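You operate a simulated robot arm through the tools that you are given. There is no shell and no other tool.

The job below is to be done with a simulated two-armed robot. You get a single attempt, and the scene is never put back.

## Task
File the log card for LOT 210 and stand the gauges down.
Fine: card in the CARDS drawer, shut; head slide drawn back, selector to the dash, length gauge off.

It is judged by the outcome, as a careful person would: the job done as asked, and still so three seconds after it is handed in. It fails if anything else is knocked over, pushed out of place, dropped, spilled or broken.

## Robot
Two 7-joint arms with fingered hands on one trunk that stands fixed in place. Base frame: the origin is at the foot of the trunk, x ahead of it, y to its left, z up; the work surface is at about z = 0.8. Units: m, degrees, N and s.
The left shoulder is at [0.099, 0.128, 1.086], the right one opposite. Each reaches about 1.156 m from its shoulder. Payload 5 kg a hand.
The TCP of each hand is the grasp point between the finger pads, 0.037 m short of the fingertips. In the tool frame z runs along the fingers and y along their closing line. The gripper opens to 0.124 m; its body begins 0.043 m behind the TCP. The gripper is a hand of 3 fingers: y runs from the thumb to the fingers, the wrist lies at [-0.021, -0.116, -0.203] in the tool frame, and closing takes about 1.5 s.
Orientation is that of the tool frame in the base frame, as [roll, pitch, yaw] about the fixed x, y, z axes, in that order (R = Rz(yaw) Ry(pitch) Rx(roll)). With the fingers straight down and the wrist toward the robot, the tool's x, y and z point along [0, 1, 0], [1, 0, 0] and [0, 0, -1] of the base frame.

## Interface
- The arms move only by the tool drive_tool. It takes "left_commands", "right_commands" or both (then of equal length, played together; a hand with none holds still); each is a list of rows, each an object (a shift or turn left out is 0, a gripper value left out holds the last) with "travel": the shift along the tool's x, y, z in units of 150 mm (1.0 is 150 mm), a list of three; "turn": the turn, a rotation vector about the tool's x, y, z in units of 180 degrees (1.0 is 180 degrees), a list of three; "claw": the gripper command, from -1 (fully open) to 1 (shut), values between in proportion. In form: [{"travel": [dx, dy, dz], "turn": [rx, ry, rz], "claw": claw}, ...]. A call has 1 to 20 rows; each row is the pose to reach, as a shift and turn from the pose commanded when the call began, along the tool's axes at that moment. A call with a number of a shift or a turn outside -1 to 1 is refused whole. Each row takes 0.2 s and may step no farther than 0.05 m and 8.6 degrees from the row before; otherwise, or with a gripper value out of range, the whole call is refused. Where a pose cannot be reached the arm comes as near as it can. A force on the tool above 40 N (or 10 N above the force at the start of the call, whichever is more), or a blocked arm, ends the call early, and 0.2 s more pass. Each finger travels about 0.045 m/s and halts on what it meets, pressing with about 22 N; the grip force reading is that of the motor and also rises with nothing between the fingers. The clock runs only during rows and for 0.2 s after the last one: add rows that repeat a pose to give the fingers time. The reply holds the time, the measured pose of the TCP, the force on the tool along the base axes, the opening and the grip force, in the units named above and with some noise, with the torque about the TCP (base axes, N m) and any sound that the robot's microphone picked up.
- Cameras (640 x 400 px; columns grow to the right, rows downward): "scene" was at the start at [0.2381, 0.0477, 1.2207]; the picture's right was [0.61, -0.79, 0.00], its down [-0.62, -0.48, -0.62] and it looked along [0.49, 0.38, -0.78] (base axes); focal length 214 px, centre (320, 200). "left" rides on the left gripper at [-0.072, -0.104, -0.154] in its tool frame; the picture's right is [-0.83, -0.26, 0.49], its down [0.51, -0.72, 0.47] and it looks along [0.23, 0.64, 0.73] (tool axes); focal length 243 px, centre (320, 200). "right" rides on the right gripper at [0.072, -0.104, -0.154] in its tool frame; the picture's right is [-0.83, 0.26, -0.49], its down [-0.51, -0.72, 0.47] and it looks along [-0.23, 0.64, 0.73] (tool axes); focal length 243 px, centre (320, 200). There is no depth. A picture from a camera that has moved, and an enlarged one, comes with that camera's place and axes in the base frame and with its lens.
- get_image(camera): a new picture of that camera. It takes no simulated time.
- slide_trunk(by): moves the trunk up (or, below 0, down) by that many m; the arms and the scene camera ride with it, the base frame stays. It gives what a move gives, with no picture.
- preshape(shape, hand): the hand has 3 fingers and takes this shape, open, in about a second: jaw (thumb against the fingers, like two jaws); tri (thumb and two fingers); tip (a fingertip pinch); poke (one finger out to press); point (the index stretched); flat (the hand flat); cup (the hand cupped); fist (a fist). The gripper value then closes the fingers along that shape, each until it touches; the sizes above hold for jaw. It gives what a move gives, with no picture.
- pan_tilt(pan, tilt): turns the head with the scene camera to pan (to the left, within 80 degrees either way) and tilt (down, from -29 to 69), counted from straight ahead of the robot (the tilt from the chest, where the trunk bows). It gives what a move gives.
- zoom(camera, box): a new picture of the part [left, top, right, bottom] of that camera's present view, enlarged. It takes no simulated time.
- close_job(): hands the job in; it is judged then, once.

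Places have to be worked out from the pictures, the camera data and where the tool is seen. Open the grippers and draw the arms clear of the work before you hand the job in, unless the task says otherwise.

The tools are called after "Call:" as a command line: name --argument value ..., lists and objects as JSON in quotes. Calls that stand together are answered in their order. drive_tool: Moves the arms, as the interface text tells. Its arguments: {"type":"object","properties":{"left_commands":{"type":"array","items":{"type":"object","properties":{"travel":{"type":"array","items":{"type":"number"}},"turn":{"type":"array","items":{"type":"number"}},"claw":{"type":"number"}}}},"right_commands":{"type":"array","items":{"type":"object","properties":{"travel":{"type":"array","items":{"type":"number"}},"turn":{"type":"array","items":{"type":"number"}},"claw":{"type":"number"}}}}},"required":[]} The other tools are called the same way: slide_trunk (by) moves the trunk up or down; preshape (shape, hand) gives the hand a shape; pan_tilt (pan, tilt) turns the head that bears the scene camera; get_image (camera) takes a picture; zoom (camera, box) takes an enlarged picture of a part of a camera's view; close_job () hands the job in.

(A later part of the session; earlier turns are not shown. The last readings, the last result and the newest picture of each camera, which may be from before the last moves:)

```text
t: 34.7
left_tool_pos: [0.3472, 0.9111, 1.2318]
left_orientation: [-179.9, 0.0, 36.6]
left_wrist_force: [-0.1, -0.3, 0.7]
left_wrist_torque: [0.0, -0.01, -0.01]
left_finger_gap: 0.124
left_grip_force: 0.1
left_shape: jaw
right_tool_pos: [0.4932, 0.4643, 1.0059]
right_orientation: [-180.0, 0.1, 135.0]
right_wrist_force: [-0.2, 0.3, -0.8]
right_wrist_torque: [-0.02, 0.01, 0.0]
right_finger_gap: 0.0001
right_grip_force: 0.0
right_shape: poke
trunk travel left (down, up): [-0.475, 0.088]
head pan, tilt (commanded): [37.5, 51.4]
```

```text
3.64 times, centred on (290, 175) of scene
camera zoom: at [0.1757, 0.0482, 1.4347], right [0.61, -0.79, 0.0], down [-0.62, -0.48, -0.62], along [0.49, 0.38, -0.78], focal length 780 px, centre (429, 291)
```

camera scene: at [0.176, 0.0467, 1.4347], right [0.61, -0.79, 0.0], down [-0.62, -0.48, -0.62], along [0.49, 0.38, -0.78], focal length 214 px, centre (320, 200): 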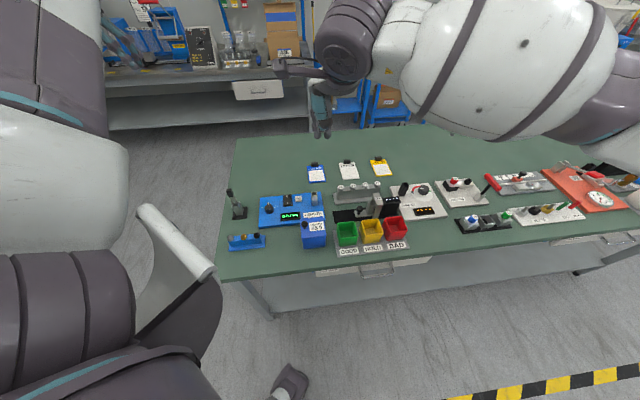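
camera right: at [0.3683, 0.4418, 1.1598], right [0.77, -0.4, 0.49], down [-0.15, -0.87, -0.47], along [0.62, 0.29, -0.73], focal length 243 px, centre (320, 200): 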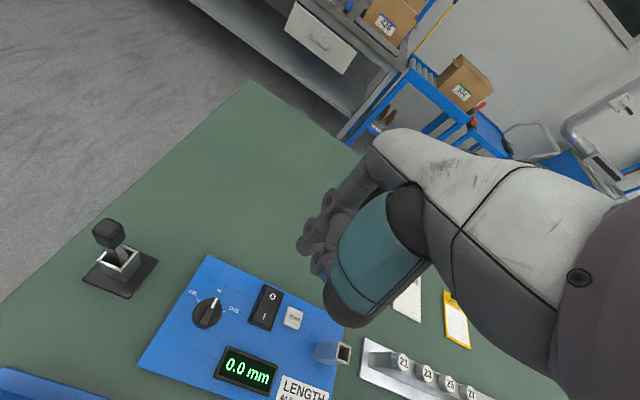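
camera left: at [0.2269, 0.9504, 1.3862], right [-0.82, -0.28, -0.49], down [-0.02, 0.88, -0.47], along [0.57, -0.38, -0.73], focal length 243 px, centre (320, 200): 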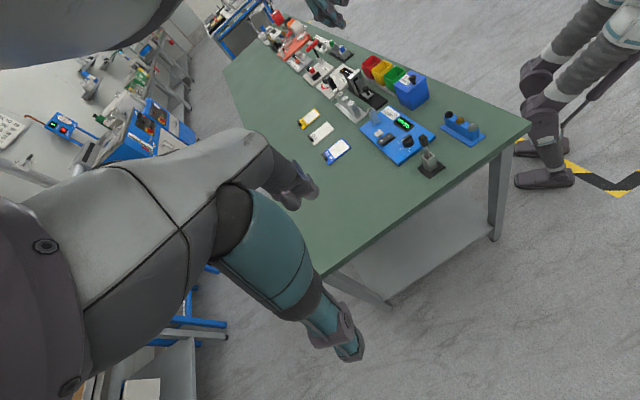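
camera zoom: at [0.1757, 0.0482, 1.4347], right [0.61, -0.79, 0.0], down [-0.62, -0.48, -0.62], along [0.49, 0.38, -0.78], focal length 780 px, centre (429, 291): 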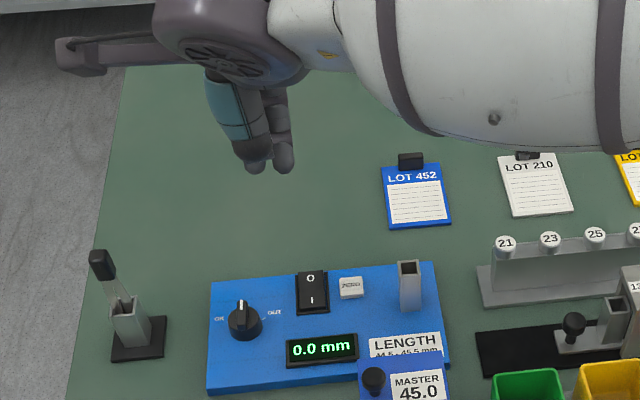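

I'll take tight zooms on the fingertips to see where each one sits relative to the TCP.

Call:
zoom --camera "scene" --box '[255, 115, 295, 150]'

Call:
zoom --camera "left" --box '[370, 70, 420, 130]'

Call:
zoom --camera "right" --box '[240, 170, 380, 340]'

```text
11.43 times, centred on (275, 132) of scene
camera zoom: at [0.1757, 0.0482, 1.4347], right [0.61, -0.79, 0.0], down [-0.62, -0.48, -0.62], along [0.49, 0.38, -0.78], focal length 2451 px, centre (834, 971)
```

zoom: 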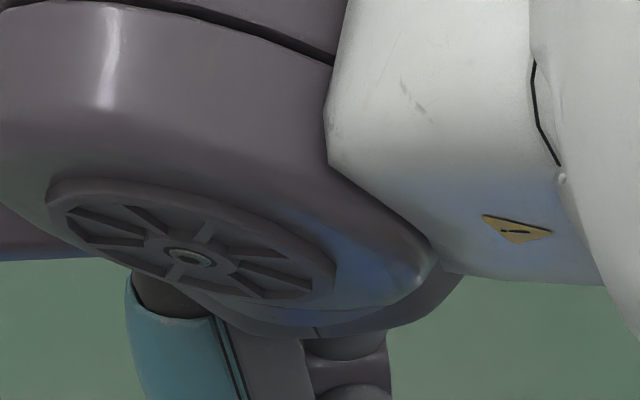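

```text
6.67 times, centred on (395, 100) of left
camera zoom: at [0.2267, 0.9518, 1.3852], right [-0.82, -0.29, -0.49], down [-0.02, 0.88, -0.47], along [0.57, -0.38, -0.73], focal length 1618 px, centre (-180, 867)
```

zoom: 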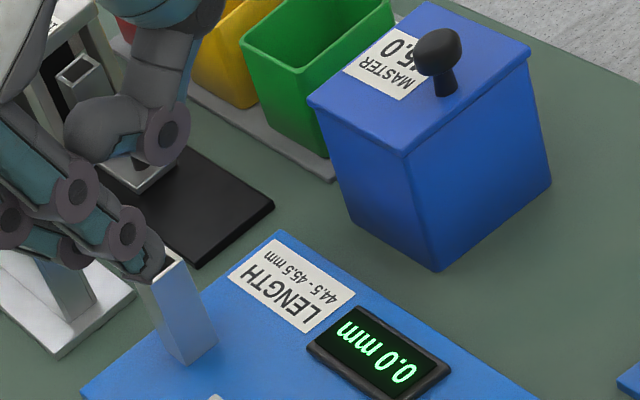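

```text
2.35 times, centred on (310, 255) of right
camera zoom: at [0.3683, 0.4418, 1.1598], right [0.77, -0.4, 0.49], down [-0.15, -0.87, -0.47], along [0.62, 0.29, -0.73], focal length 571 px, centre (344, 71)
```

zoom: 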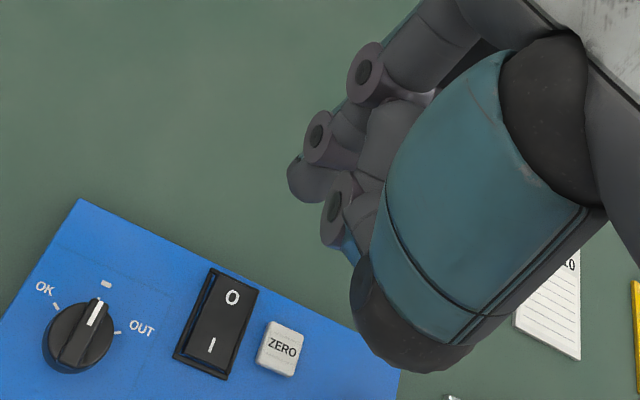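

The tips sit about ±0.013 m to either side of the tool axis. I'll nudge right by 4 mm so one tip lines up with the O end, descend to TCP z ≈ 0.885 and check again.

Call:
drive_tool --right_commands '[{"travel": [-0.027, 0, 0.2]}, {"travel": [-0.027, 0, 0.4]}, {"travel": [-0.027, 0, 0.6]}, {"travel": [-0.027, 0, 0.8]}, {"travel": [-0.027, 0, 0.8]}]'

Call:
zoom --camera "right" --box '[220, 170, 380, 320]'

Call:
zoom --camera "left" --box '[355, 95, 435, 165]'

Call:
zoom --camera "scene" --box '[255, 155, 335, 215]'

```text
t: 35.9
left_tool_pos: [0.3469, 0.9101, 1.2309]
left_orientation: [-179.9, -0.1, 36.6]
left_wrist_force: [0.7, -0.4, -1.4]
left_wrist_torque: [-0.01, -0.02, 0.02]
left_finger_gap: 0.1239
left_grip_force: 0.1
left_shape: jaw
right_tool_pos: [0.4958, 0.4597, 0.8898]
right_orientation: [179.9, 0.1, 135.0]
right_wrist_force: [-0.3, 0.2, 0.4]
right_wrist_torque: [0.0, -0.01, 0.0]
right_finger_gap: 0.0001
right_grip_force: 0.1
right_shape: poke
trunk travel left (down, up): [-0.475, 0.088]
head pan, tilt (commanded): [37.5, 51.4]
```

```text
2.67 times, centred on (300, 245) of right
camera zoom: at [0.3718, 0.4368, 1.0431], right [0.77, -0.4, 0.49], down [-0.15, -0.87, -0.47], along [0.62, 0.29, -0.73], focal length 647 px, centre (373, 80)
```

zoom: 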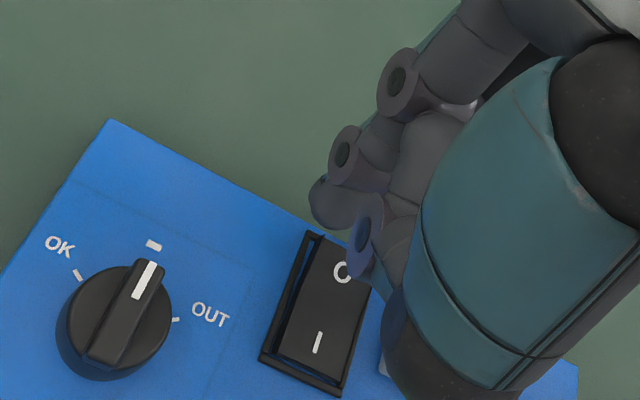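

```text
5.71 times, centred on (395, 130) of left
camera zoom: at [0.2267, 0.9514, 1.3855], right [-0.82, -0.28, -0.49], down [-0.02, 0.88, -0.47], along [0.57, -0.38, -0.73], focal length 1386 px, centre (-109, 600)
```

zoom: 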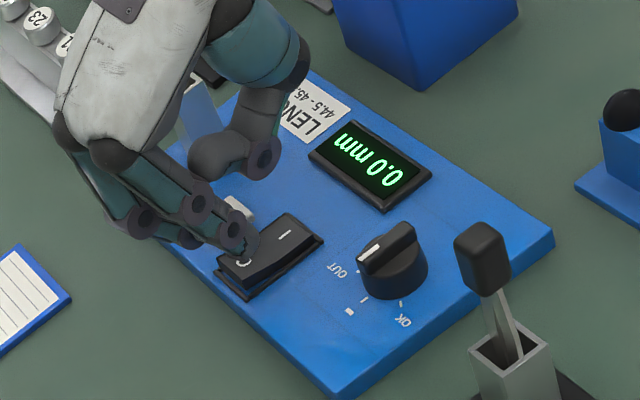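

```text
6.67 times, centred on (295, 185) of scene
camera zoom: at [0.1757, 0.0477, 1.4347], right [0.61, -0.79, 0.0], down [-0.62, -0.48, -0.62], along [0.49, 0.38, -0.78], focal length 1430 px, centre (487, 300)
```

zoom: 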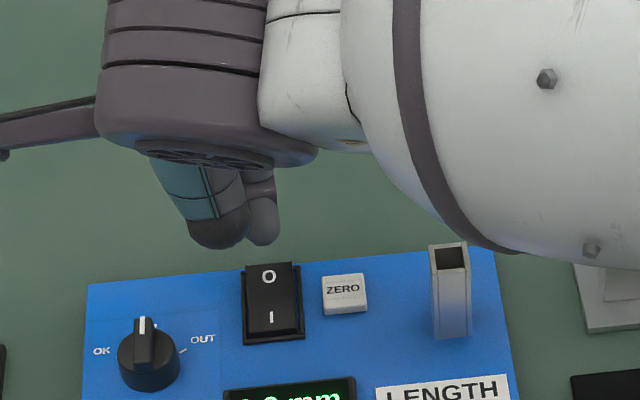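

The far fingertip lines up with the rocker's centre line just above the O end. I'll press down slowly to TCP z ≈ 0.850.

Call:
drive_tool --right_commands '[{"travel": [0, 0, 0.1]}, {"travel": [0, 0, 0.17]}, {"travel": [0, 0, 0.22]}, {"travel": [0, 0, 0.26]}, {"travel": [0, 0, 0.26]}]'

Call:
zoom --camera "left" --box '[355, 95, 435, 165]'

Call:
zoom --camera "right" --box '[220, 170, 380, 320]'

```text
t: 36.9
left_tool_pos: [0.3458, 0.9099, 1.2323]
left_orientation: [180.0, -0.1, 36.6]
left_wrist_force: [-0.1, 0.7, -0.7]
left_wrist_torque: [0.02, 0.03, 0.01]
left_finger_gap: 0.124
left_grip_force: 0.0
left_shape: jaw
right_tool_pos: [0.5007, 0.4627, 0.8569]
right_orientation: [179.3, -0.1, 135.2]
right_wrist_force: [0.0, -1.0, 23.2]
right_wrist_torque: [-0.47, -0.21, 0.02]
right_finger_gap: 0.0
right_grip_force: 0.0
right_shape: poke
trunk travel left (down, up): [-0.475, 0.088]
head pan, tilt (commanded): [37.5, 51.4]
stopped in row 5 (right hand): the force on the tool passed its limit at 44 N (the readings are from after the stop); the commanded pose is now the measured one
```

```text
5.71 times, centred on (395, 130) of left
camera zoom: at [0.2261, 0.9501, 1.3865], right [-0.82, -0.28, -0.49], down [-0.02, 0.88, -0.47], along [0.57, -0.38, -0.73], focal length 1386 px, centre (-109, 600)
```

zoom: 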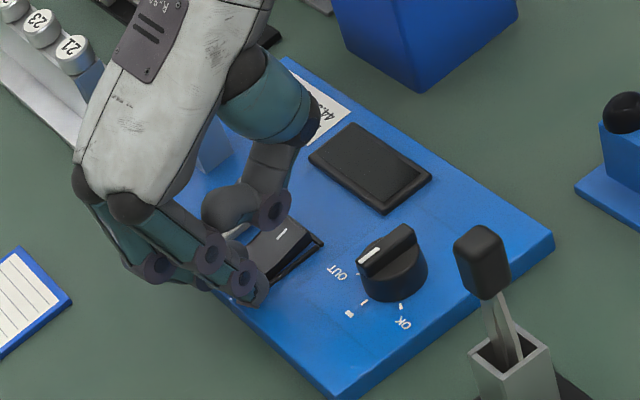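

```text
2.67 times, centred on (300, 245) of right
camera zoom: at [0.3744, 0.438, 1.0107], right [0.77, -0.41, 0.49], down [-0.15, -0.86, -0.48], along [0.62, 0.3, -0.72], focal length 647 px, centre (373, 80)
```

zoom: 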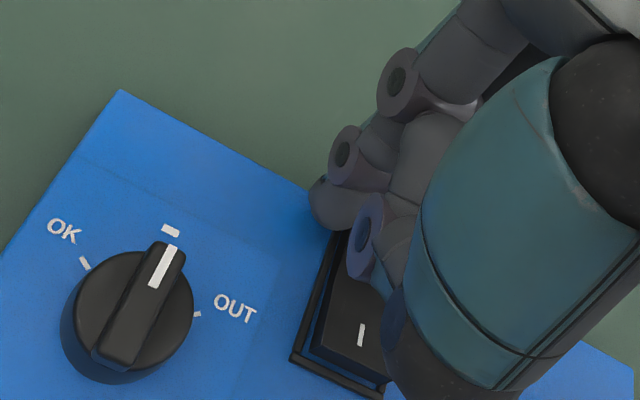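

The display went dark, so the length gauge is off. I'll lift straight up and verify the rocker and selector.

Call:
drive_tool --right_commands '[{"travel": [0, 0, -0.15]}, {"travel": [0, 0, -0.4]}, {"travel": [0, 0, -0.7]}, {"travel": [0, 0, -1.0]}, {"travel": [0, 0, -1.0]}]'

Call:
zoom --camera "left" --box '[355, 95, 435, 165]'

Call:
zoom --camera "scene" --box '[255, 170, 335, 230]'

Call:
zoom --camera "right" --box '[150, 230, 350, 380]'

```text
t: 38.1
left_tool_pos: [0.3475, 0.9101, 1.2317]
left_orientation: [180.0, 0.0, 36.6]
left_wrist_force: [-0.4, -0.1, 0.7]
left_wrist_torque: [-0.02, 0.03, 0.01]
left_finger_gap: 0.1241
left_grip_force: 0.2
left_shape: jaw
right_tool_pos: [0.5007, 0.4593, 1.0037]
right_orientation: [179.5, 0.0, 134.9]
right_wrist_force: [0.2, 0.5, -0.2]
right_wrist_torque: [0.0, 0.01, 0.01]
right_finger_gap: 0.0001
right_grip_force: 0.0
right_shape: poke
trunk travel left (down, up): [-0.475, 0.088]
head pan, tilt (commanded): [37.5, 51.4]
```

```text
5.71 times, centred on (395, 130) of left
camera zoom: at [0.2274, 0.9513, 1.3853], right [-0.82, -0.28, -0.49], down [-0.02, 0.88, -0.47], along [0.57, -0.38, -0.73], focal length 1386 px, centre (-109, 600)
```

zoom: 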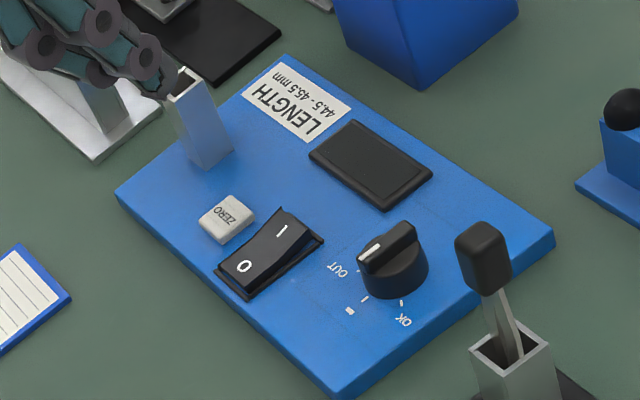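

```text
6.67 times, centred on (295, 200) of scene
camera zoom: at [0.1764, 0.0477, 1.4345], right [0.61, -0.79, 0.0], down [-0.62, -0.48, -0.62], along [0.49, 0.38, -0.78], focal length 1430 px, centre (487, 200)
```

zoom: 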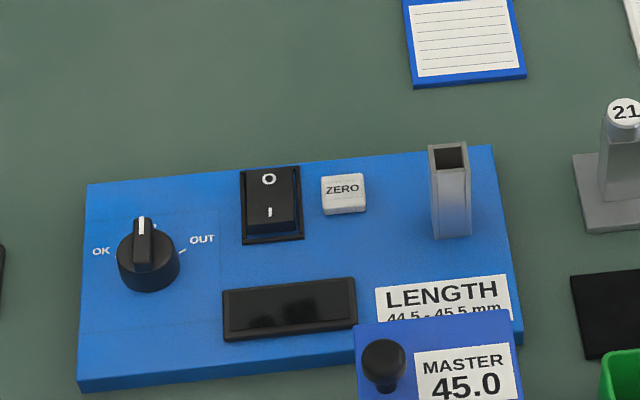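

```text
2.67 times, centred on (250, 305) of right
camera zoom: at [0.3744, 0.436, 1.1566], right [0.77, -0.4, 0.49], down [-0.15, -0.87, -0.48], along [0.62, 0.29, -0.73], focal length 647 px, centre (507, -80)
```

zoom: 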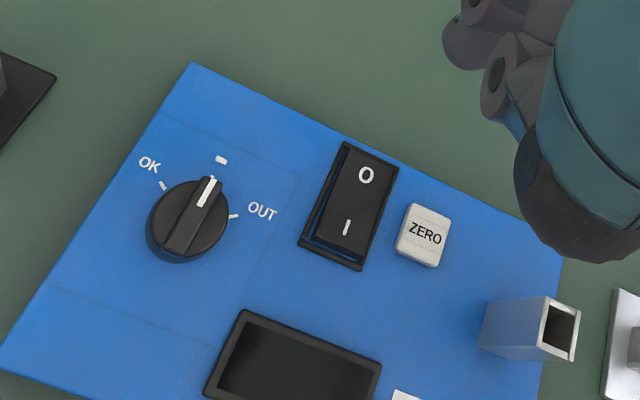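

The gauge is off and the selector is on the dash. Next is the head slide, so I'll zoom in from all three cameras to locate its knob and the surrounding clearances.

Call:
zoom --camera "scene" --box '[320, 170, 420, 240]'

Call:
zoom --camera "left" --box '[325, 50, 415, 120]'

Call:
get_image --camera "right"

```text
5.71 times, centred on (370, 205) of scene
camera zoom: at [0.1764, 0.0477, 1.4345], right [0.61, -0.79, 0.0], down [-0.62, -0.48, -0.62], along [0.49, 0.38, -0.78], focal length 1226 px, centre (34, 171)
```

zoom: 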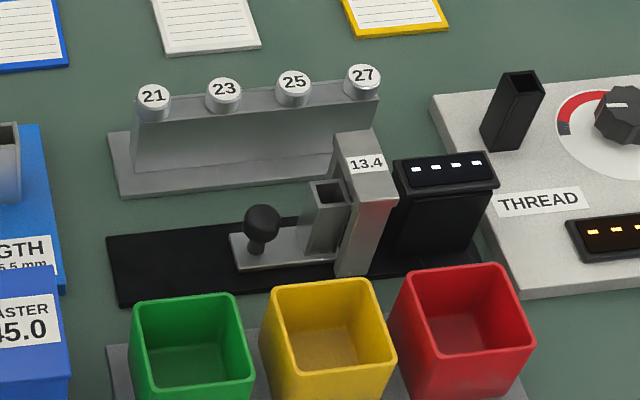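

```text
5.71 times, centred on (370, 85) of left
camera zoom: at [0.2274, 0.9513, 1.3853], right [-0.82, -0.28, -0.49], down [-0.02, 0.88, -0.47], along [0.57, -0.38, -0.73], focal length 1386 px, centre (34, 857)
```

zoom: 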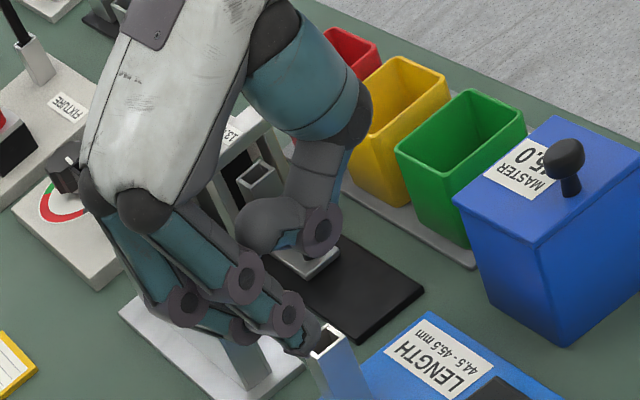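

```text
taken
camera right: at [0.3744, 0.436, 1.1566], right [0.77, -0.4, 0.49], down [-0.15, -0.87, -0.48], along [0.62, 0.29, -0.73], focal length 243 px, centre (320, 200)
```

right: 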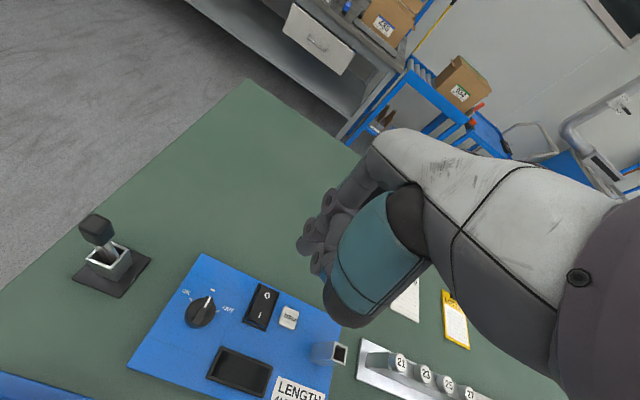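

The knob is near (0.608, 0.204, 0.835), about 6 cm behind the bins and close to the nest tube, so clearance is limited. I'll see what "tip" and "flat" look like from the left camera before choosing how to take hold.

Call:
preshape --shape "tip" --hand "right"

Call:
zoom --camera "left" --box '[320, 30, 420, 120]'

Call:
zoom --camera "right" --box '[240, 130, 440, 340]'

Call:
preshape --shape "flat" --hand "right"

Call:
zoom --camera "left" --box '[320, 30, 420, 120]'

Call:
zoom --camera "right" --box '[240, 130, 440, 340]'

```text
t: 39.0
left_tool_pos: [0.347, 0.9101, 1.2304]
left_orientation: [-180.0, -0.1, 36.7]
left_wrist_force: [0.1, 0.1, 0.7]
left_wrist_torque: [-0.03, 0.03, 0.03]
left_finger_gap: 0.124
left_grip_force: 0.0
left_shape: jaw
right_tool_pos: [0.4993, 0.4601, 1.0025]
right_orientation: [179.5, -0.1, 135.0]
right_wrist_force: [0.8, 0.2, -0.1]
right_wrist_torque: [0.0, 0.01, 0.02]
right_finger_gap: 0.1238
right_grip_force: 0.0
right_shape: tip
trunk travel left (down, up): [-0.475, 0.088]
head pan, tilt (commanded): [37.5, 51.4]
```

```text
4.44 times, centred on (370, 75) of left
camera zoom: at [0.227, 0.9514, 1.3854], right [-0.82, -0.28, -0.49], down [-0.02, 0.88, -0.47], along [0.57, -0.38, -0.73], focal length 1078 px, centre (98, 756)
```

zoom: 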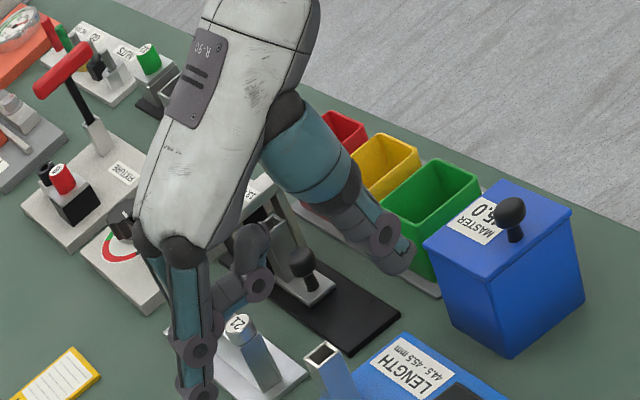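

```text
1.90 times, centred on (340, 235) of right
camera zoom: at [0.3741, 0.4361, 1.1565], right [0.77, -0.4, 0.49], down [-0.15, -0.87, -0.48], along [0.62, 0.29, -0.73], focal length 462 px, centre (282, 133)
```

zoom: 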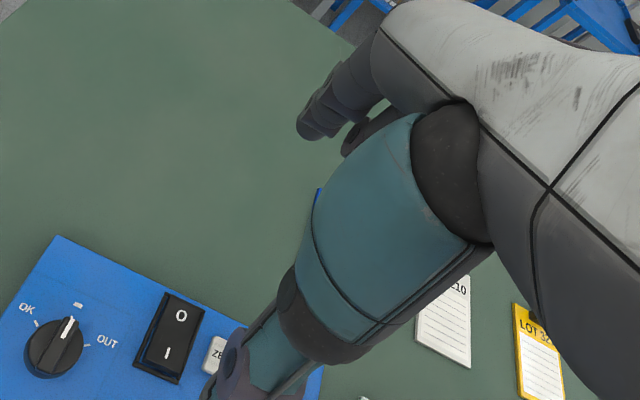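

```text
t: 39.9
left_tool_pos: [0.346, 0.9105, 1.2313]
left_orientation: [-179.9, 0.0, 36.6]
left_wrist_force: [0.3, 0.6, -0.5]
left_wrist_torque: [0.02, -0.04, -0.04]
left_finger_gap: 0.1242
left_grip_force: 0.0
left_shape: jaw
right_tool_pos: [0.4996, 0.4589, 1.0031]
right_orientation: [179.5, 0.0, 135.0]
right_wrist_force: [-0.3, -0.1, -0.4]
right_wrist_torque: [0.0, -0.01, 0.0]
right_finger_gap: 0.1191
right_grip_force: 0.0
right_shape: flat
trunk travel left (down, up): [-0.475, 0.088]
head pan, tilt (commanded): [37.5, 51.4]
```

```text
4.44 times, centred on (370, 75) of left
camera zoom: at [0.2271, 0.9513, 1.3854], right [-0.82, -0.28, -0.49], down [-0.02, 0.88, -0.47], along [0.57, -0.38, -0.73], focal length 1078 px, centre (98, 756)
```

zoom: 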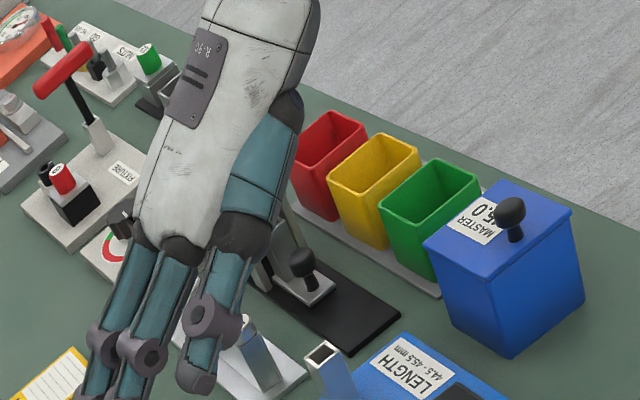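

```text
1.90 times, centred on (340, 235) of right
camera zoom: at [0.3742, 0.4361, 1.1565], right [0.77, -0.4, 0.49], down [-0.15, -0.87, -0.48], along [0.62, 0.29, -0.73], focal length 462 px, centre (282, 133)
```

zoom: 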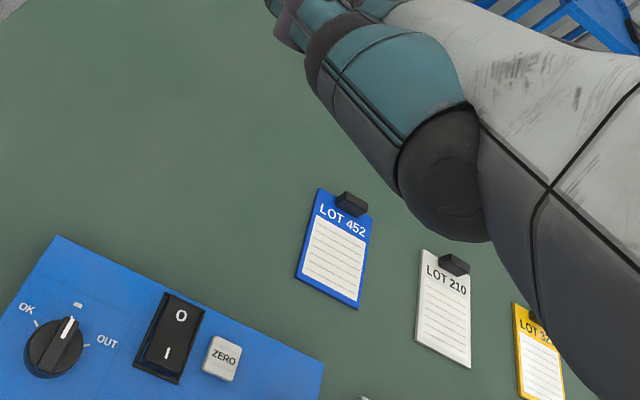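

I now see the hand's geometry: the palm leans forward about 30°, and "flat" puts the digits side by side in one thin plane. A flat hand held vertically behind the knob could hook it leftward without the thumb going near the bins. I'll look at the whole flat hand.

Call:
zoom --camera "left" --box '[300, 60, 400, 160]'

Call:
zoom --camera "scene" --box '[250, 100, 340, 190]'

Call:
get_image --camera "right"

```text
4.00 times, centred on (350, 110) of left
camera zoom: at [0.2271, 0.9513, 1.3854], right [-0.82, -0.28, -0.49], down [-0.02, 0.88, -0.47], along [0.57, -0.38, -0.73], focal length 970 px, centre (200, 560)
```

zoom: 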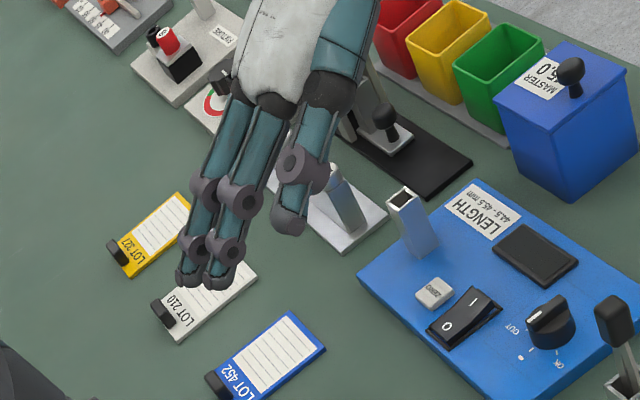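

```text
4.44 times, centred on (295, 145) of scene
camera zoom: at [0.1761, 0.0477, 1.4346], right [0.61, -0.79, 0.0], down [-0.62, -0.48, -0.62], along [0.49, 0.38, -0.78], focal length 953 px, centre (431, 444)
```

zoom: 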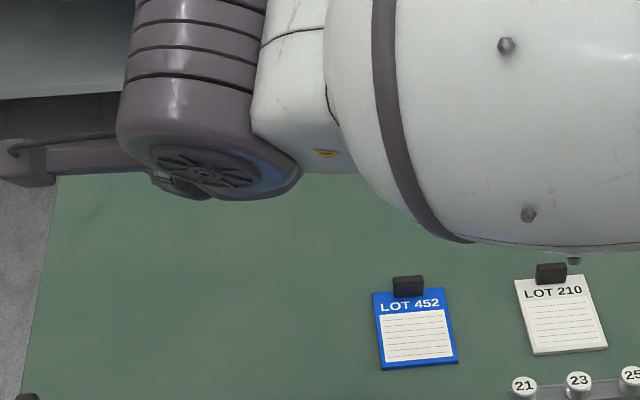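

```text
taken
camera right: at [0.3742, 0.4361, 1.1565], right [0.77, -0.4, 0.49], down [-0.15, -0.87, -0.48], along [0.62, 0.29, -0.73], focal length 243 px, centre (320, 200)
```

right: 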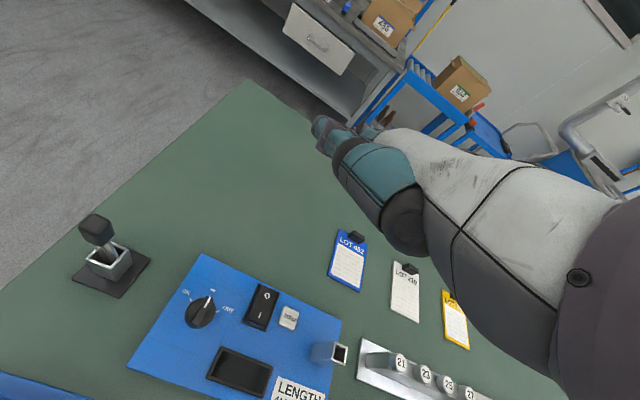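

Flat digits point too far forward for that. I'll look at the jaw profile side-on from the left camera with a small opening, to judge whether a pinch fits between the bins and the ring-gauge row.

Call:
preshape --shape "jaw" --hand "right"

Call:
drive_tool --right_commands '[{"claw": 0.2}, {"claw": 0.2}, {"claw": 0.2}, {"claw": 0.2}, {"claw": 0.2}]'

Call:
zoom --camera "left" --box '[320, 40, 420, 130]'

```text
t: 40.8
left_tool_pos: [0.3476, 0.9099, 1.2313]
left_orientation: [180.0, 0.0, 36.5]
left_wrist_force: [0.6, 0.2, -0.3]
left_wrist_torque: [0.0, -0.01, -0.02]
left_finger_gap: 0.1242
left_grip_force: 0.1
left_shape: jaw
right_tool_pos: [0.4993, 0.4608, 1.0031]
right_orientation: [179.5, -0.1, 135.0]
right_wrist_force: [0.0, 1.3, -0.2]
right_wrist_torque: [0.0, -0.01, -0.03]
right_finger_gap: 0.1239
right_grip_force: 0.1
right_shape: jaw
trunk travel left (down, up): [-0.475, 0.088]
head pan, tilt (commanded): [37.5, 51.4]
```

```text
t: 42.0
left_tool_pos: [0.3476, 0.9099, 1.2321]
left_orientation: [180.0, 0.0, 36.6]
left_wrist_force: [-0.8, 0.0, -0.6]
left_wrist_torque: [0.01, 0.0, 0.01]
left_finger_gap: 0.1238
left_grip_force: 0.1
left_shape: jaw
right_tool_pos: [0.4991, 0.4601, 1.0044]
right_orientation: [179.5, 0.0, 134.9]
right_wrist_force: [0.3, 0.6, -0.2]
right_wrist_torque: [0.01, -0.01, -0.02]
right_finger_gap: 0.0501
right_grip_force: 0.1
right_shape: jaw
trunk travel left (down, up): [-0.475, 0.088]
head pan, tilt (commanded): [37.5, 51.4]
```

```text
4.44 times, centred on (370, 85) of left
camera zoom: at [0.2271, 0.9514, 1.3854], right [-0.82, -0.28, -0.49], down [-0.02, 0.88, -0.47], along [0.57, -0.38, -0.73], focal length 1078 px, centre (98, 711)
```

zoom: 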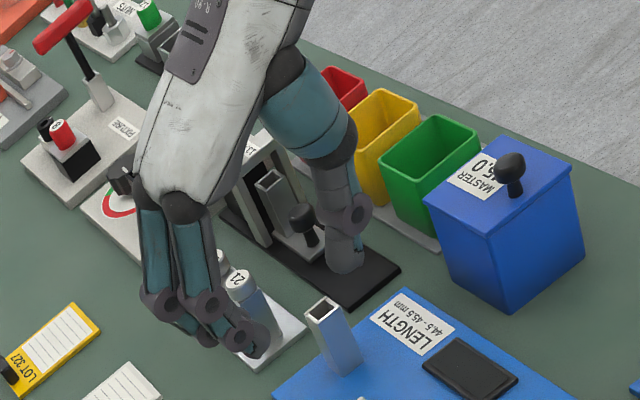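

With a 0.05 opening the jaw spans from about −0.06 to +0.064 along its closing line, so a pinch on the knob just fits, and a narrower opening gives more room. I'll bring the right camera over the slide area to measure the gaps more accurately.

Call:
drive_tool --right_commands '[{"travel": [-0.1, -0.15, -0.2]}, {"travel": [-0.25, -0.35, -0.3]}, {"travel": [-0.4, -0.55, -0.3]}, {"travel": [-0.55, -0.75, -0.3]}, {"travel": [-0.7, -0.92, -0.3]}, {"travel": [-0.85, -1.0, -0.3]}, {"travel": [-1.0, -1.0, -0.3]}, {"travel": [-1.0, -1.0, -0.3]}]'

Call:
drive_tool --right_commands '[{"travel": [-0.15, -0.2, 0]}, {"travel": [-0.3, -0.4, 0]}, {"travel": [-0.45, -0.6, 0]}, {"travel": [-0.62, -0.8, 0]}, {"travel": [-0.62, -0.85, 0]}, {"travel": [-0.62, -0.85, 0]}]'

Call:
get_image --camera "right"

Call:
get_image --camera "scene"

```text
t: 43.8
left_tool_pos: [0.346, 0.9106, 1.2297]
left_orientation: [-179.9, 0.0, 36.6]
left_wrist_force: [-0.5, 0.3, 0.1]
left_wrist_torque: [-0.03, -0.01, -0.01]
left_finger_gap: 0.1241
left_grip_force: 0.1
left_shape: jaw
right_tool_pos: [0.498, 0.2507, 1.049]
right_orientation: [179.4, -0.1, 135.0]
right_wrist_force: [-0.4, 0.2, 0.3]
right_wrist_torque: [-0.03, -0.02, 0.01]
right_finger_gap: 0.0501
right_grip_force: 0.0
right_shape: jaw
trunk travel left (down, up): [-0.475, 0.088]
head pan, tilt (commanded): [37.5, 51.4]
```

```text
t: 45.2
left_tool_pos: [0.3468, 0.911, 1.231]
left_orientation: [180.0, 0.0, 36.7]
left_wrist_force: [0.4, 0.4, -0.6]
left_wrist_torque: [0.03, 0.03, -0.01]
left_finger_gap: 0.124
left_grip_force: 0.1
left_shape: jaw
right_tool_pos: [0.4735, 0.0934, 1.0469]
right_orientation: [179.4, -0.1, 135.0]
right_wrist_force: [0.4, 0.0, -0.5]
right_wrist_torque: [-0.02, 0.01, 0.04]
right_finger_gap: 0.05
right_grip_force: 0.1
right_shape: jaw
trunk travel left (down, up): [-0.475, 0.088]
head pan, tilt (commanded): [37.5, 51.4]
```

```text
taken
camera right: at [0.3488, 0.0695, 1.2006], right [0.77, -0.4, 0.49], down [-0.15, -0.87, -0.48], along [0.62, 0.29, -0.73], focal length 243 px, centre (320, 200)
```

right: 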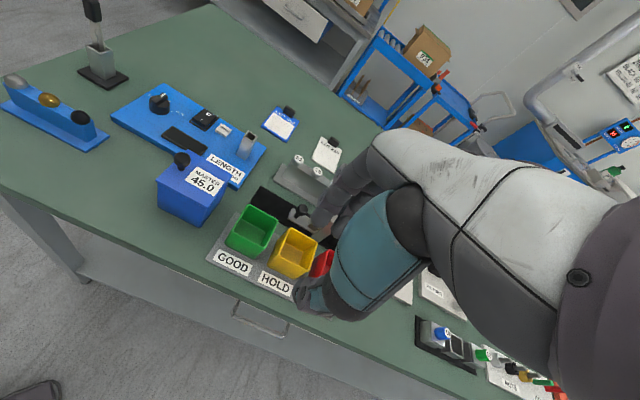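

```text
taken
camera scene: at [0.1765, 0.0482, 1.4345], right [0.61, -0.79, 0.0], down [-0.62, -0.48, -0.62], along [0.49, 0.38, -0.78], focal length 214 px, centre (320, 200)
```

scene: 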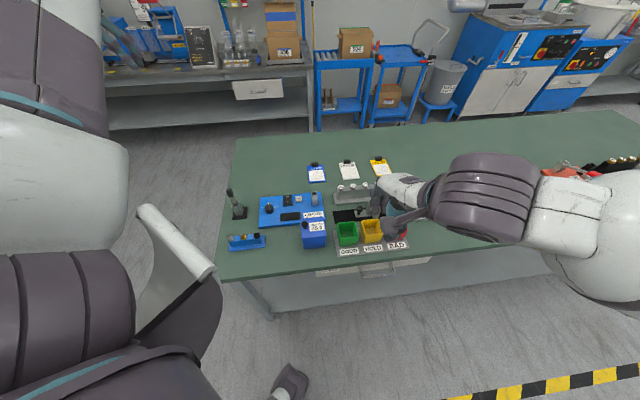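

The left camera may now see the slide unobstructed. I'll zoom from left, right and scene on the knob and bin rims.

Call:
zoom --camera "left" --box '[340, 50, 420, 110]'

Call:
zoom --camera "right" --box '[220, 150, 330, 290]'

Call:
zoom --camera "scene" --box '[325, 175, 395, 235]'

```text
6.67 times, centred on (380, 80) of left
camera zoom: at [0.2275, 0.9519, 1.3848], right [-0.82, -0.29, -0.49], down [-0.02, 0.88, -0.47], along [0.57, -0.38, -0.73], focal length 1618 px, centre (-80, 1000)
```

zoom: 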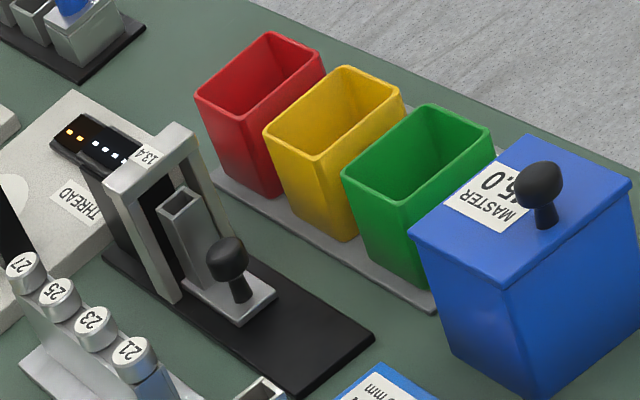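

```text
2.86 times, centred on (275, 220) of right
camera zoom: at [0.3488, 0.0695, 1.2006], right [0.77, -0.4, 0.49], down [-0.15, -0.87, -0.48], along [0.62, 0.29, -0.73], focal length 693 px, centre (449, 143)
```

zoom: 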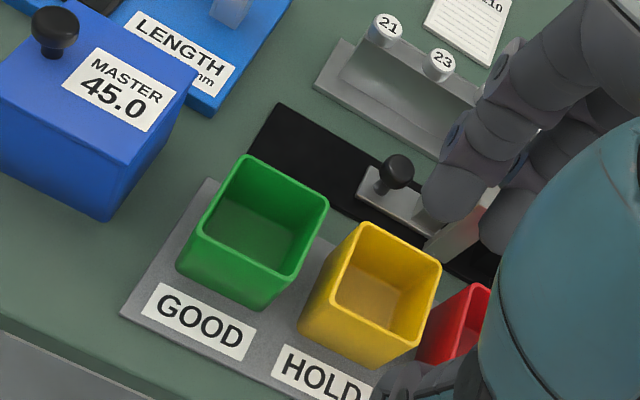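

```text
6.67 times, centred on (360, 205) of scene
camera zoom: at [0.1765, 0.0482, 1.4345], right [0.61, -0.79, 0.0], down [-0.62, -0.48, -0.62], along [0.49, 0.38, -0.78], focal length 1430 px, centre (53, 167)
```

zoom: 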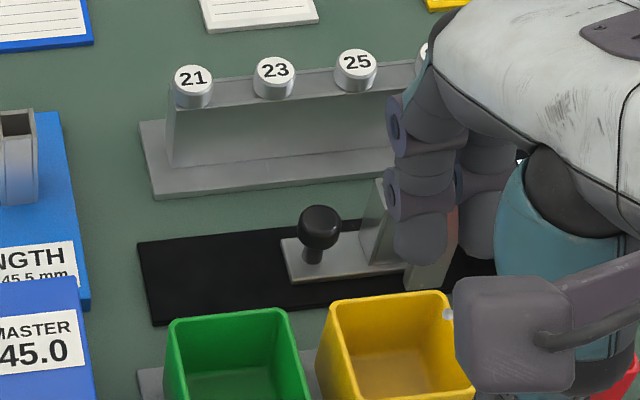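

The measurements agree: knob at about (0.604, 0.202, 0.838), the yellow bin's rear rim at 0.511 and the ring gauges from 0.642 along the bench's depth axis. A 0.044 opening fits with about 8 mm to spare on each side. I'll move above it.

Call:
drive_tool --right_commands '[{"travel": [-0.03, 0.25, 0.1], "claw": 0.29}, {"travel": [-0.05, 0.5, 0.2], "claw": 0.29}, {"travel": [-0.08, 0.75, 0.3], "claw": 0.29}, {"travel": [-0.098, 1.0, 0.4], "claw": 0.29}, {"travel": [-0.098, 1.0, 0.4], "claw": 0.29}]'

Call:
drive_tool --right_commands '[{"travel": [0, 0.08, 0.1], "claw": 0.29}, {"travel": [0, 0.147, 0.25], "claw": 0.29}, {"travel": [0, 0.147, 0.35], "claw": 0.29}, {"travel": [0, 0.147, 0.35], "claw": 0.29}]'

Call:
zoom --camera "left" --box '[340, 40, 420, 110]'

Call:
zoom --camera "right" --box '[220, 170, 380, 340]'

Call:
zoom --camera "scene" --box '[325, 155, 405, 235]'

```text
t: 46.4
left_tool_pos: [0.3464, 0.9107, 1.2316]
left_orientation: [-180.0, -0.1, 36.6]
left_wrist_force: [0.5, -0.8, 0.4]
left_wrist_torque: [0.0, 0.0, -0.01]
left_finger_gap: 0.1237
left_grip_force: 0.1
left_shape: jaw
right_tool_pos: [0.5924, 0.189, 0.9909]
right_orientation: [179.4, -0.2, 135.1]
right_wrist_force: [0.3, 0.4, -0.2]
right_wrist_torque: [0.05, -0.02, 0.0]
right_finger_gap: 0.0444
right_grip_force: 0.0
right_shape: jaw
trunk travel left (down, up): [-0.475, 0.088]
head pan, tilt (commanded): [37.5, 51.4]
```

```text
t: 47.4
left_tool_pos: [0.3474, 0.9115, 1.2303]
left_orientation: [-179.9, 0.1, 36.6]
left_wrist_force: [-0.4, 0.2, 0.0]
left_wrist_torque: [-0.02, 0.0, 0.0]
left_finger_gap: 0.1243
left_grip_force: 0.1
left_shape: jaw
right_tool_pos: [0.6078, 0.2045, 0.9379]
right_orientation: [179.5, -0.1, 135.1]
right_wrist_force: [-1.2, 0.3, 0.0]
right_wrist_torque: [-0.05, 0.0, -0.03]
right_finger_gap: 0.0442
right_grip_force: 0.1
right_shape: jaw
trunk travel left (down, up): [-0.475, 0.088]
head pan, tilt (commanded): [37.5, 51.4]
```

```text
5.71 times, centred on (380, 75) of left
camera zoom: at [0.2273, 0.9518, 1.3851], right [-0.82, -0.29, -0.49], down [-0.02, 0.88, -0.47], along [0.57, -0.38, -0.73], focal length 1386 px, centre (-23, 914)
```

zoom: 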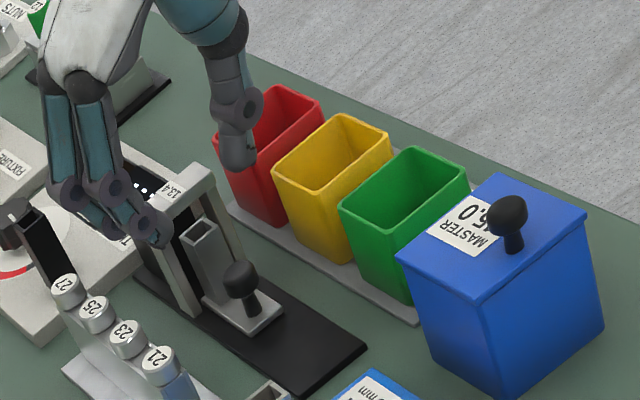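

```text
2.35 times, centred on (300, 255) of right
camera zoom: at [0.4835, 0.1824, 1.0899], right [0.77, -0.4, 0.49], down [-0.15, -0.87, -0.48], along [0.62, 0.3, -0.73], focal length 571 px, centre (367, 71)
```

zoom: 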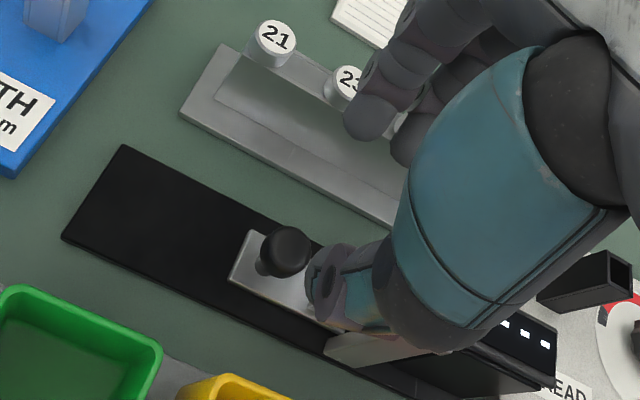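

```text
5.00 times, centred on (365, 195) of scene
camera zoom: at [0.1764, 0.0482, 1.4346], right [0.61, -0.79, 0.0], down [-0.62, -0.48, -0.62], along [0.49, 0.38, -0.78], focal length 1072 px, centre (95, 225)
```

zoom: 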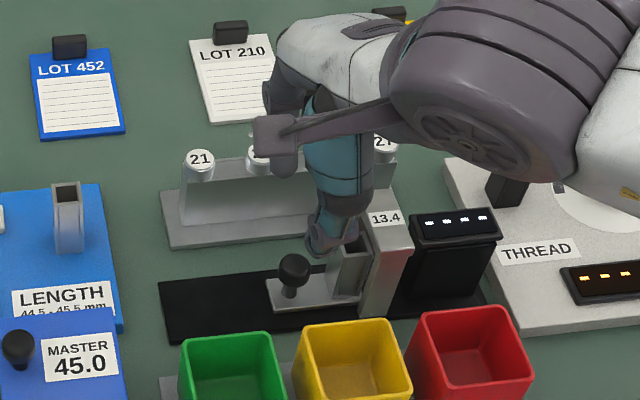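

I rechecked the right view and it puts the knob at (0.605, 0.203, 0.838), matching the other two cameras, so the hand is centred within about 3 mm. I'll descend to z ≈ 0.885 and check the side gaps.

Call:
drive_tool --right_commands '[{"travel": [0, -0.005, 0.12]}, {"travel": [0, -0.008, 0.24]}, {"travel": [0, -0.008, 0.353]}, {"travel": [0, -0.008, 0.353]}]'

Call:
zoom --camera "left" --box '[350, 45, 410, 105]'

Call:
zoom --camera "right" --box '[240, 190, 380, 340]'

Call:
zoom --camera "scene" --box '[335, 175, 405, 235]'

```text
t: 48.4
left_tool_pos: [0.3467, 0.9104, 1.2324]
left_orientation: [-179.9, 0.0, 36.6]
left_wrist_force: [0.0, 0.9, 0.3]
left_wrist_torque: [0.0, -0.03, 0.02]
left_finger_gap: 0.124
left_grip_force: 0.1
left_shape: jaw
right_tool_pos: [0.6061, 0.205, 0.883]
right_orientation: [179.5, -0.1, 134.9]
right_wrist_force: [1.4, 0.4, 0.4]
right_wrist_torque: [0.02, 0.02, -0.01]
right_finger_gap: 0.0443
right_grip_force: 0.0
right_shape: jaw
trunk travel left (down, up): [-0.475, 0.088]
head pan, tilt (commanded): [37.5, 51.4]
```

```text
6.67 times, centred on (380, 75) of left
camera zoom: at [0.227, 0.9513, 1.3855], right [-0.82, -0.28, -0.49], down [-0.02, 0.88, -0.47], along [0.57, -0.38, -0.73], focal length 1618 px, centre (-80, 1033)
```

zoom: 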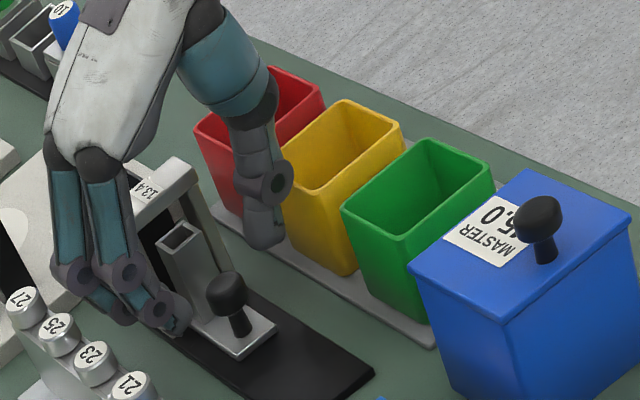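

```text
2.67 times, centred on (310, 265) of right
camera zoom: at [0.4811, 0.1808, 1.036], right [0.77, -0.4, 0.49], down [-0.15, -0.87, -0.48], along [0.62, 0.29, -0.73], focal length 647 px, centre (347, 27)
```

zoom: 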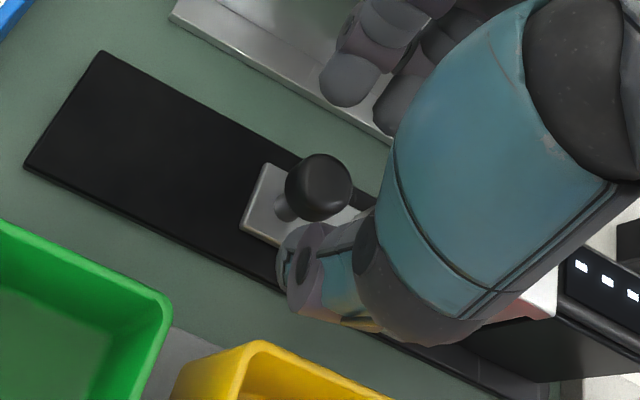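

```text
6.67 times, centred on (370, 205) of scene
camera zoom: at [0.176, 0.0476, 1.4347], right [0.61, -0.79, 0.0], down [-0.62, -0.48, -0.62], along [0.49, 0.38, -0.78], focal length 1430 px, centre (-13, 167)
```

zoom: 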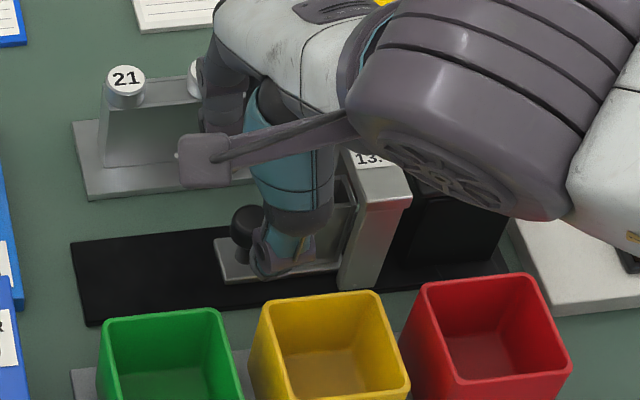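

Projection checks put the knob midway between thumb and fingers, within 2–3 mm. I'll lower the last 2 cm gently and close on the knob.

Call:
drive_tool --right_commands '[{"travel": [0, 0, 0.05]}, {"travel": [0, 0, 0.1]}, {"travel": [0, 0, 0.14]}, {"travel": [0, 0, 0.14], "claw": 1}, {"travel": [0, 0, 0.14], "claw": 1}, {"travel": [0, 0, 0.14], "claw": 1}, {"travel": [0, 0, 0.14], "claw": 1}]'

Call:
zoom --camera "left" --box '[350, 45, 410, 105]'

Call:
zoom --camera "right" --box '[240, 190, 380, 340]'

```text
t: 50.0
left_tool_pos: [0.3473, 0.9103, 1.2311]
left_orientation: [-179.9, 0.0, 36.5]
left_wrist_force: [0.0, -0.8, -0.4]
left_wrist_torque: [0.01, 0.02, -0.01]
left_finger_gap: 0.1235
left_grip_force: 0.0
left_shape: jaw
right_tool_pos: [0.6057, 0.2049, 0.861]
right_orientation: [179.5, -0.1, 134.9]
right_wrist_force: [-0.7, 0.5, -2.1]
right_wrist_torque: [-0.01, 0.02, -0.02]
right_finger_gap: 0.0117
right_grip_force: 21.7
right_shape: jaw
trunk travel left (down, up): [-0.475, 0.088]
head pan, tilt (commanded): [37.5, 51.4]
```

```text
6.67 times, centred on (380, 75) of left
camera zoom: at [0.2271, 0.9514, 1.3853], right [-0.82, -0.28, -0.49], down [-0.02, 0.88, -0.47], along [0.57, -0.38, -0.73], focal length 1618 px, centre (-80, 1033)
```

zoom: 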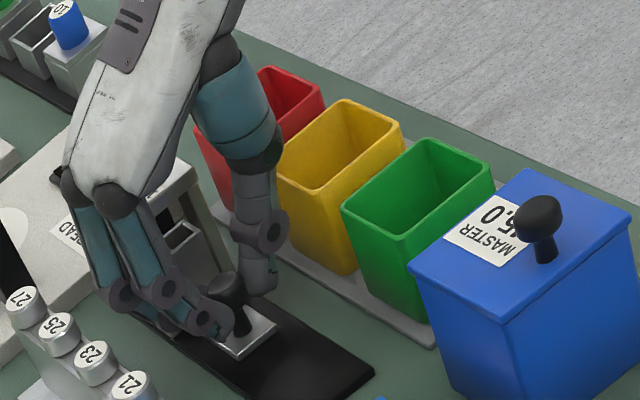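

```text
2.67 times, centred on (310, 265) of right
camera zoom: at [0.4807, 0.1812, 1.0153], right [0.77, -0.4, 0.49], down [-0.15, -0.87, -0.48], along [0.62, 0.29, -0.73], focal length 647 px, centre (347, 27)
```

zoom: 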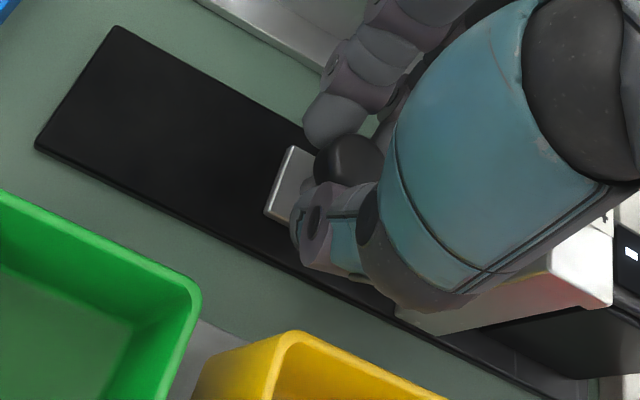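

The knob is held between thumb and fingers at 22 N. I'll draw it left along the rail by 3 cm and watch the force.

Call:
drive_tool --right_commands '[{"travel": [0.05, 0, 0], "claw": 1}, {"travel": [0.1, 0, 0], "claw": 1}, {"travel": [0.15, 0, 0], "claw": 1}, {"travel": [0.2, 0, 0], "claw": 1}, {"travel": [0.2, 0, 0], "claw": 1}]'

Call:
zoom --camera "left" --box '[350, 45, 410, 105]'

Call:
zoom --camera "right" --box '[240, 190, 380, 340]'

```text
t: 51.2
left_tool_pos: [0.3476, 0.9102, 1.2312]
left_orientation: [180.0, 0.0, 36.6]
left_wrist_force: [1.1, -0.4, -0.2]
left_wrist_torque: [0.02, -0.01, -0.01]
left_finger_gap: 0.1239
left_grip_force: 0.1
left_shape: jaw
right_tool_pos: [0.5843, 0.2275, 0.8623]
right_orientation: [179.5, 0.0, 135.0]
right_wrist_force: [-1.0, -1.5, -1.9]
right_wrist_torque: [0.01, -0.01, 0.0]
right_finger_gap: 0.0119
right_grip_force: 21.8
right_shape: jaw
trunk travel left (down, up): [-0.475, 0.088]
head pan, tilt (commanded): [37.5, 51.4]
```

```text
6.67 times, centred on (380, 75) of left
camera zoom: at [0.2272, 0.9512, 1.3855], right [-0.82, -0.28, -0.49], down [-0.02, 0.88, -0.47], along [0.57, -0.38, -0.73], focal length 1618 px, centre (-80, 1033)
```

zoom: 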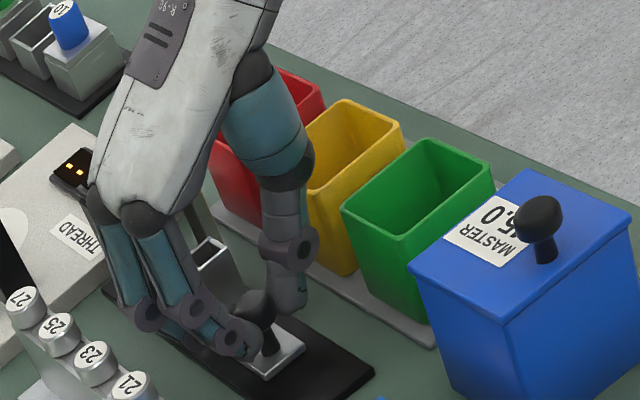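

```text
2.67 times, centred on (310, 265) of right
camera zoom: at [0.4596, 0.2023, 1.0154], right [0.77, -0.41, 0.49], down [-0.15, -0.87, -0.48], along [0.62, 0.3, -0.73], focal length 647 px, centre (347, 27)
```

zoom: 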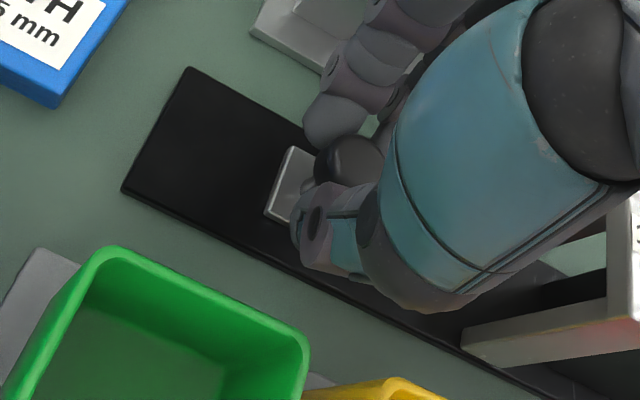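

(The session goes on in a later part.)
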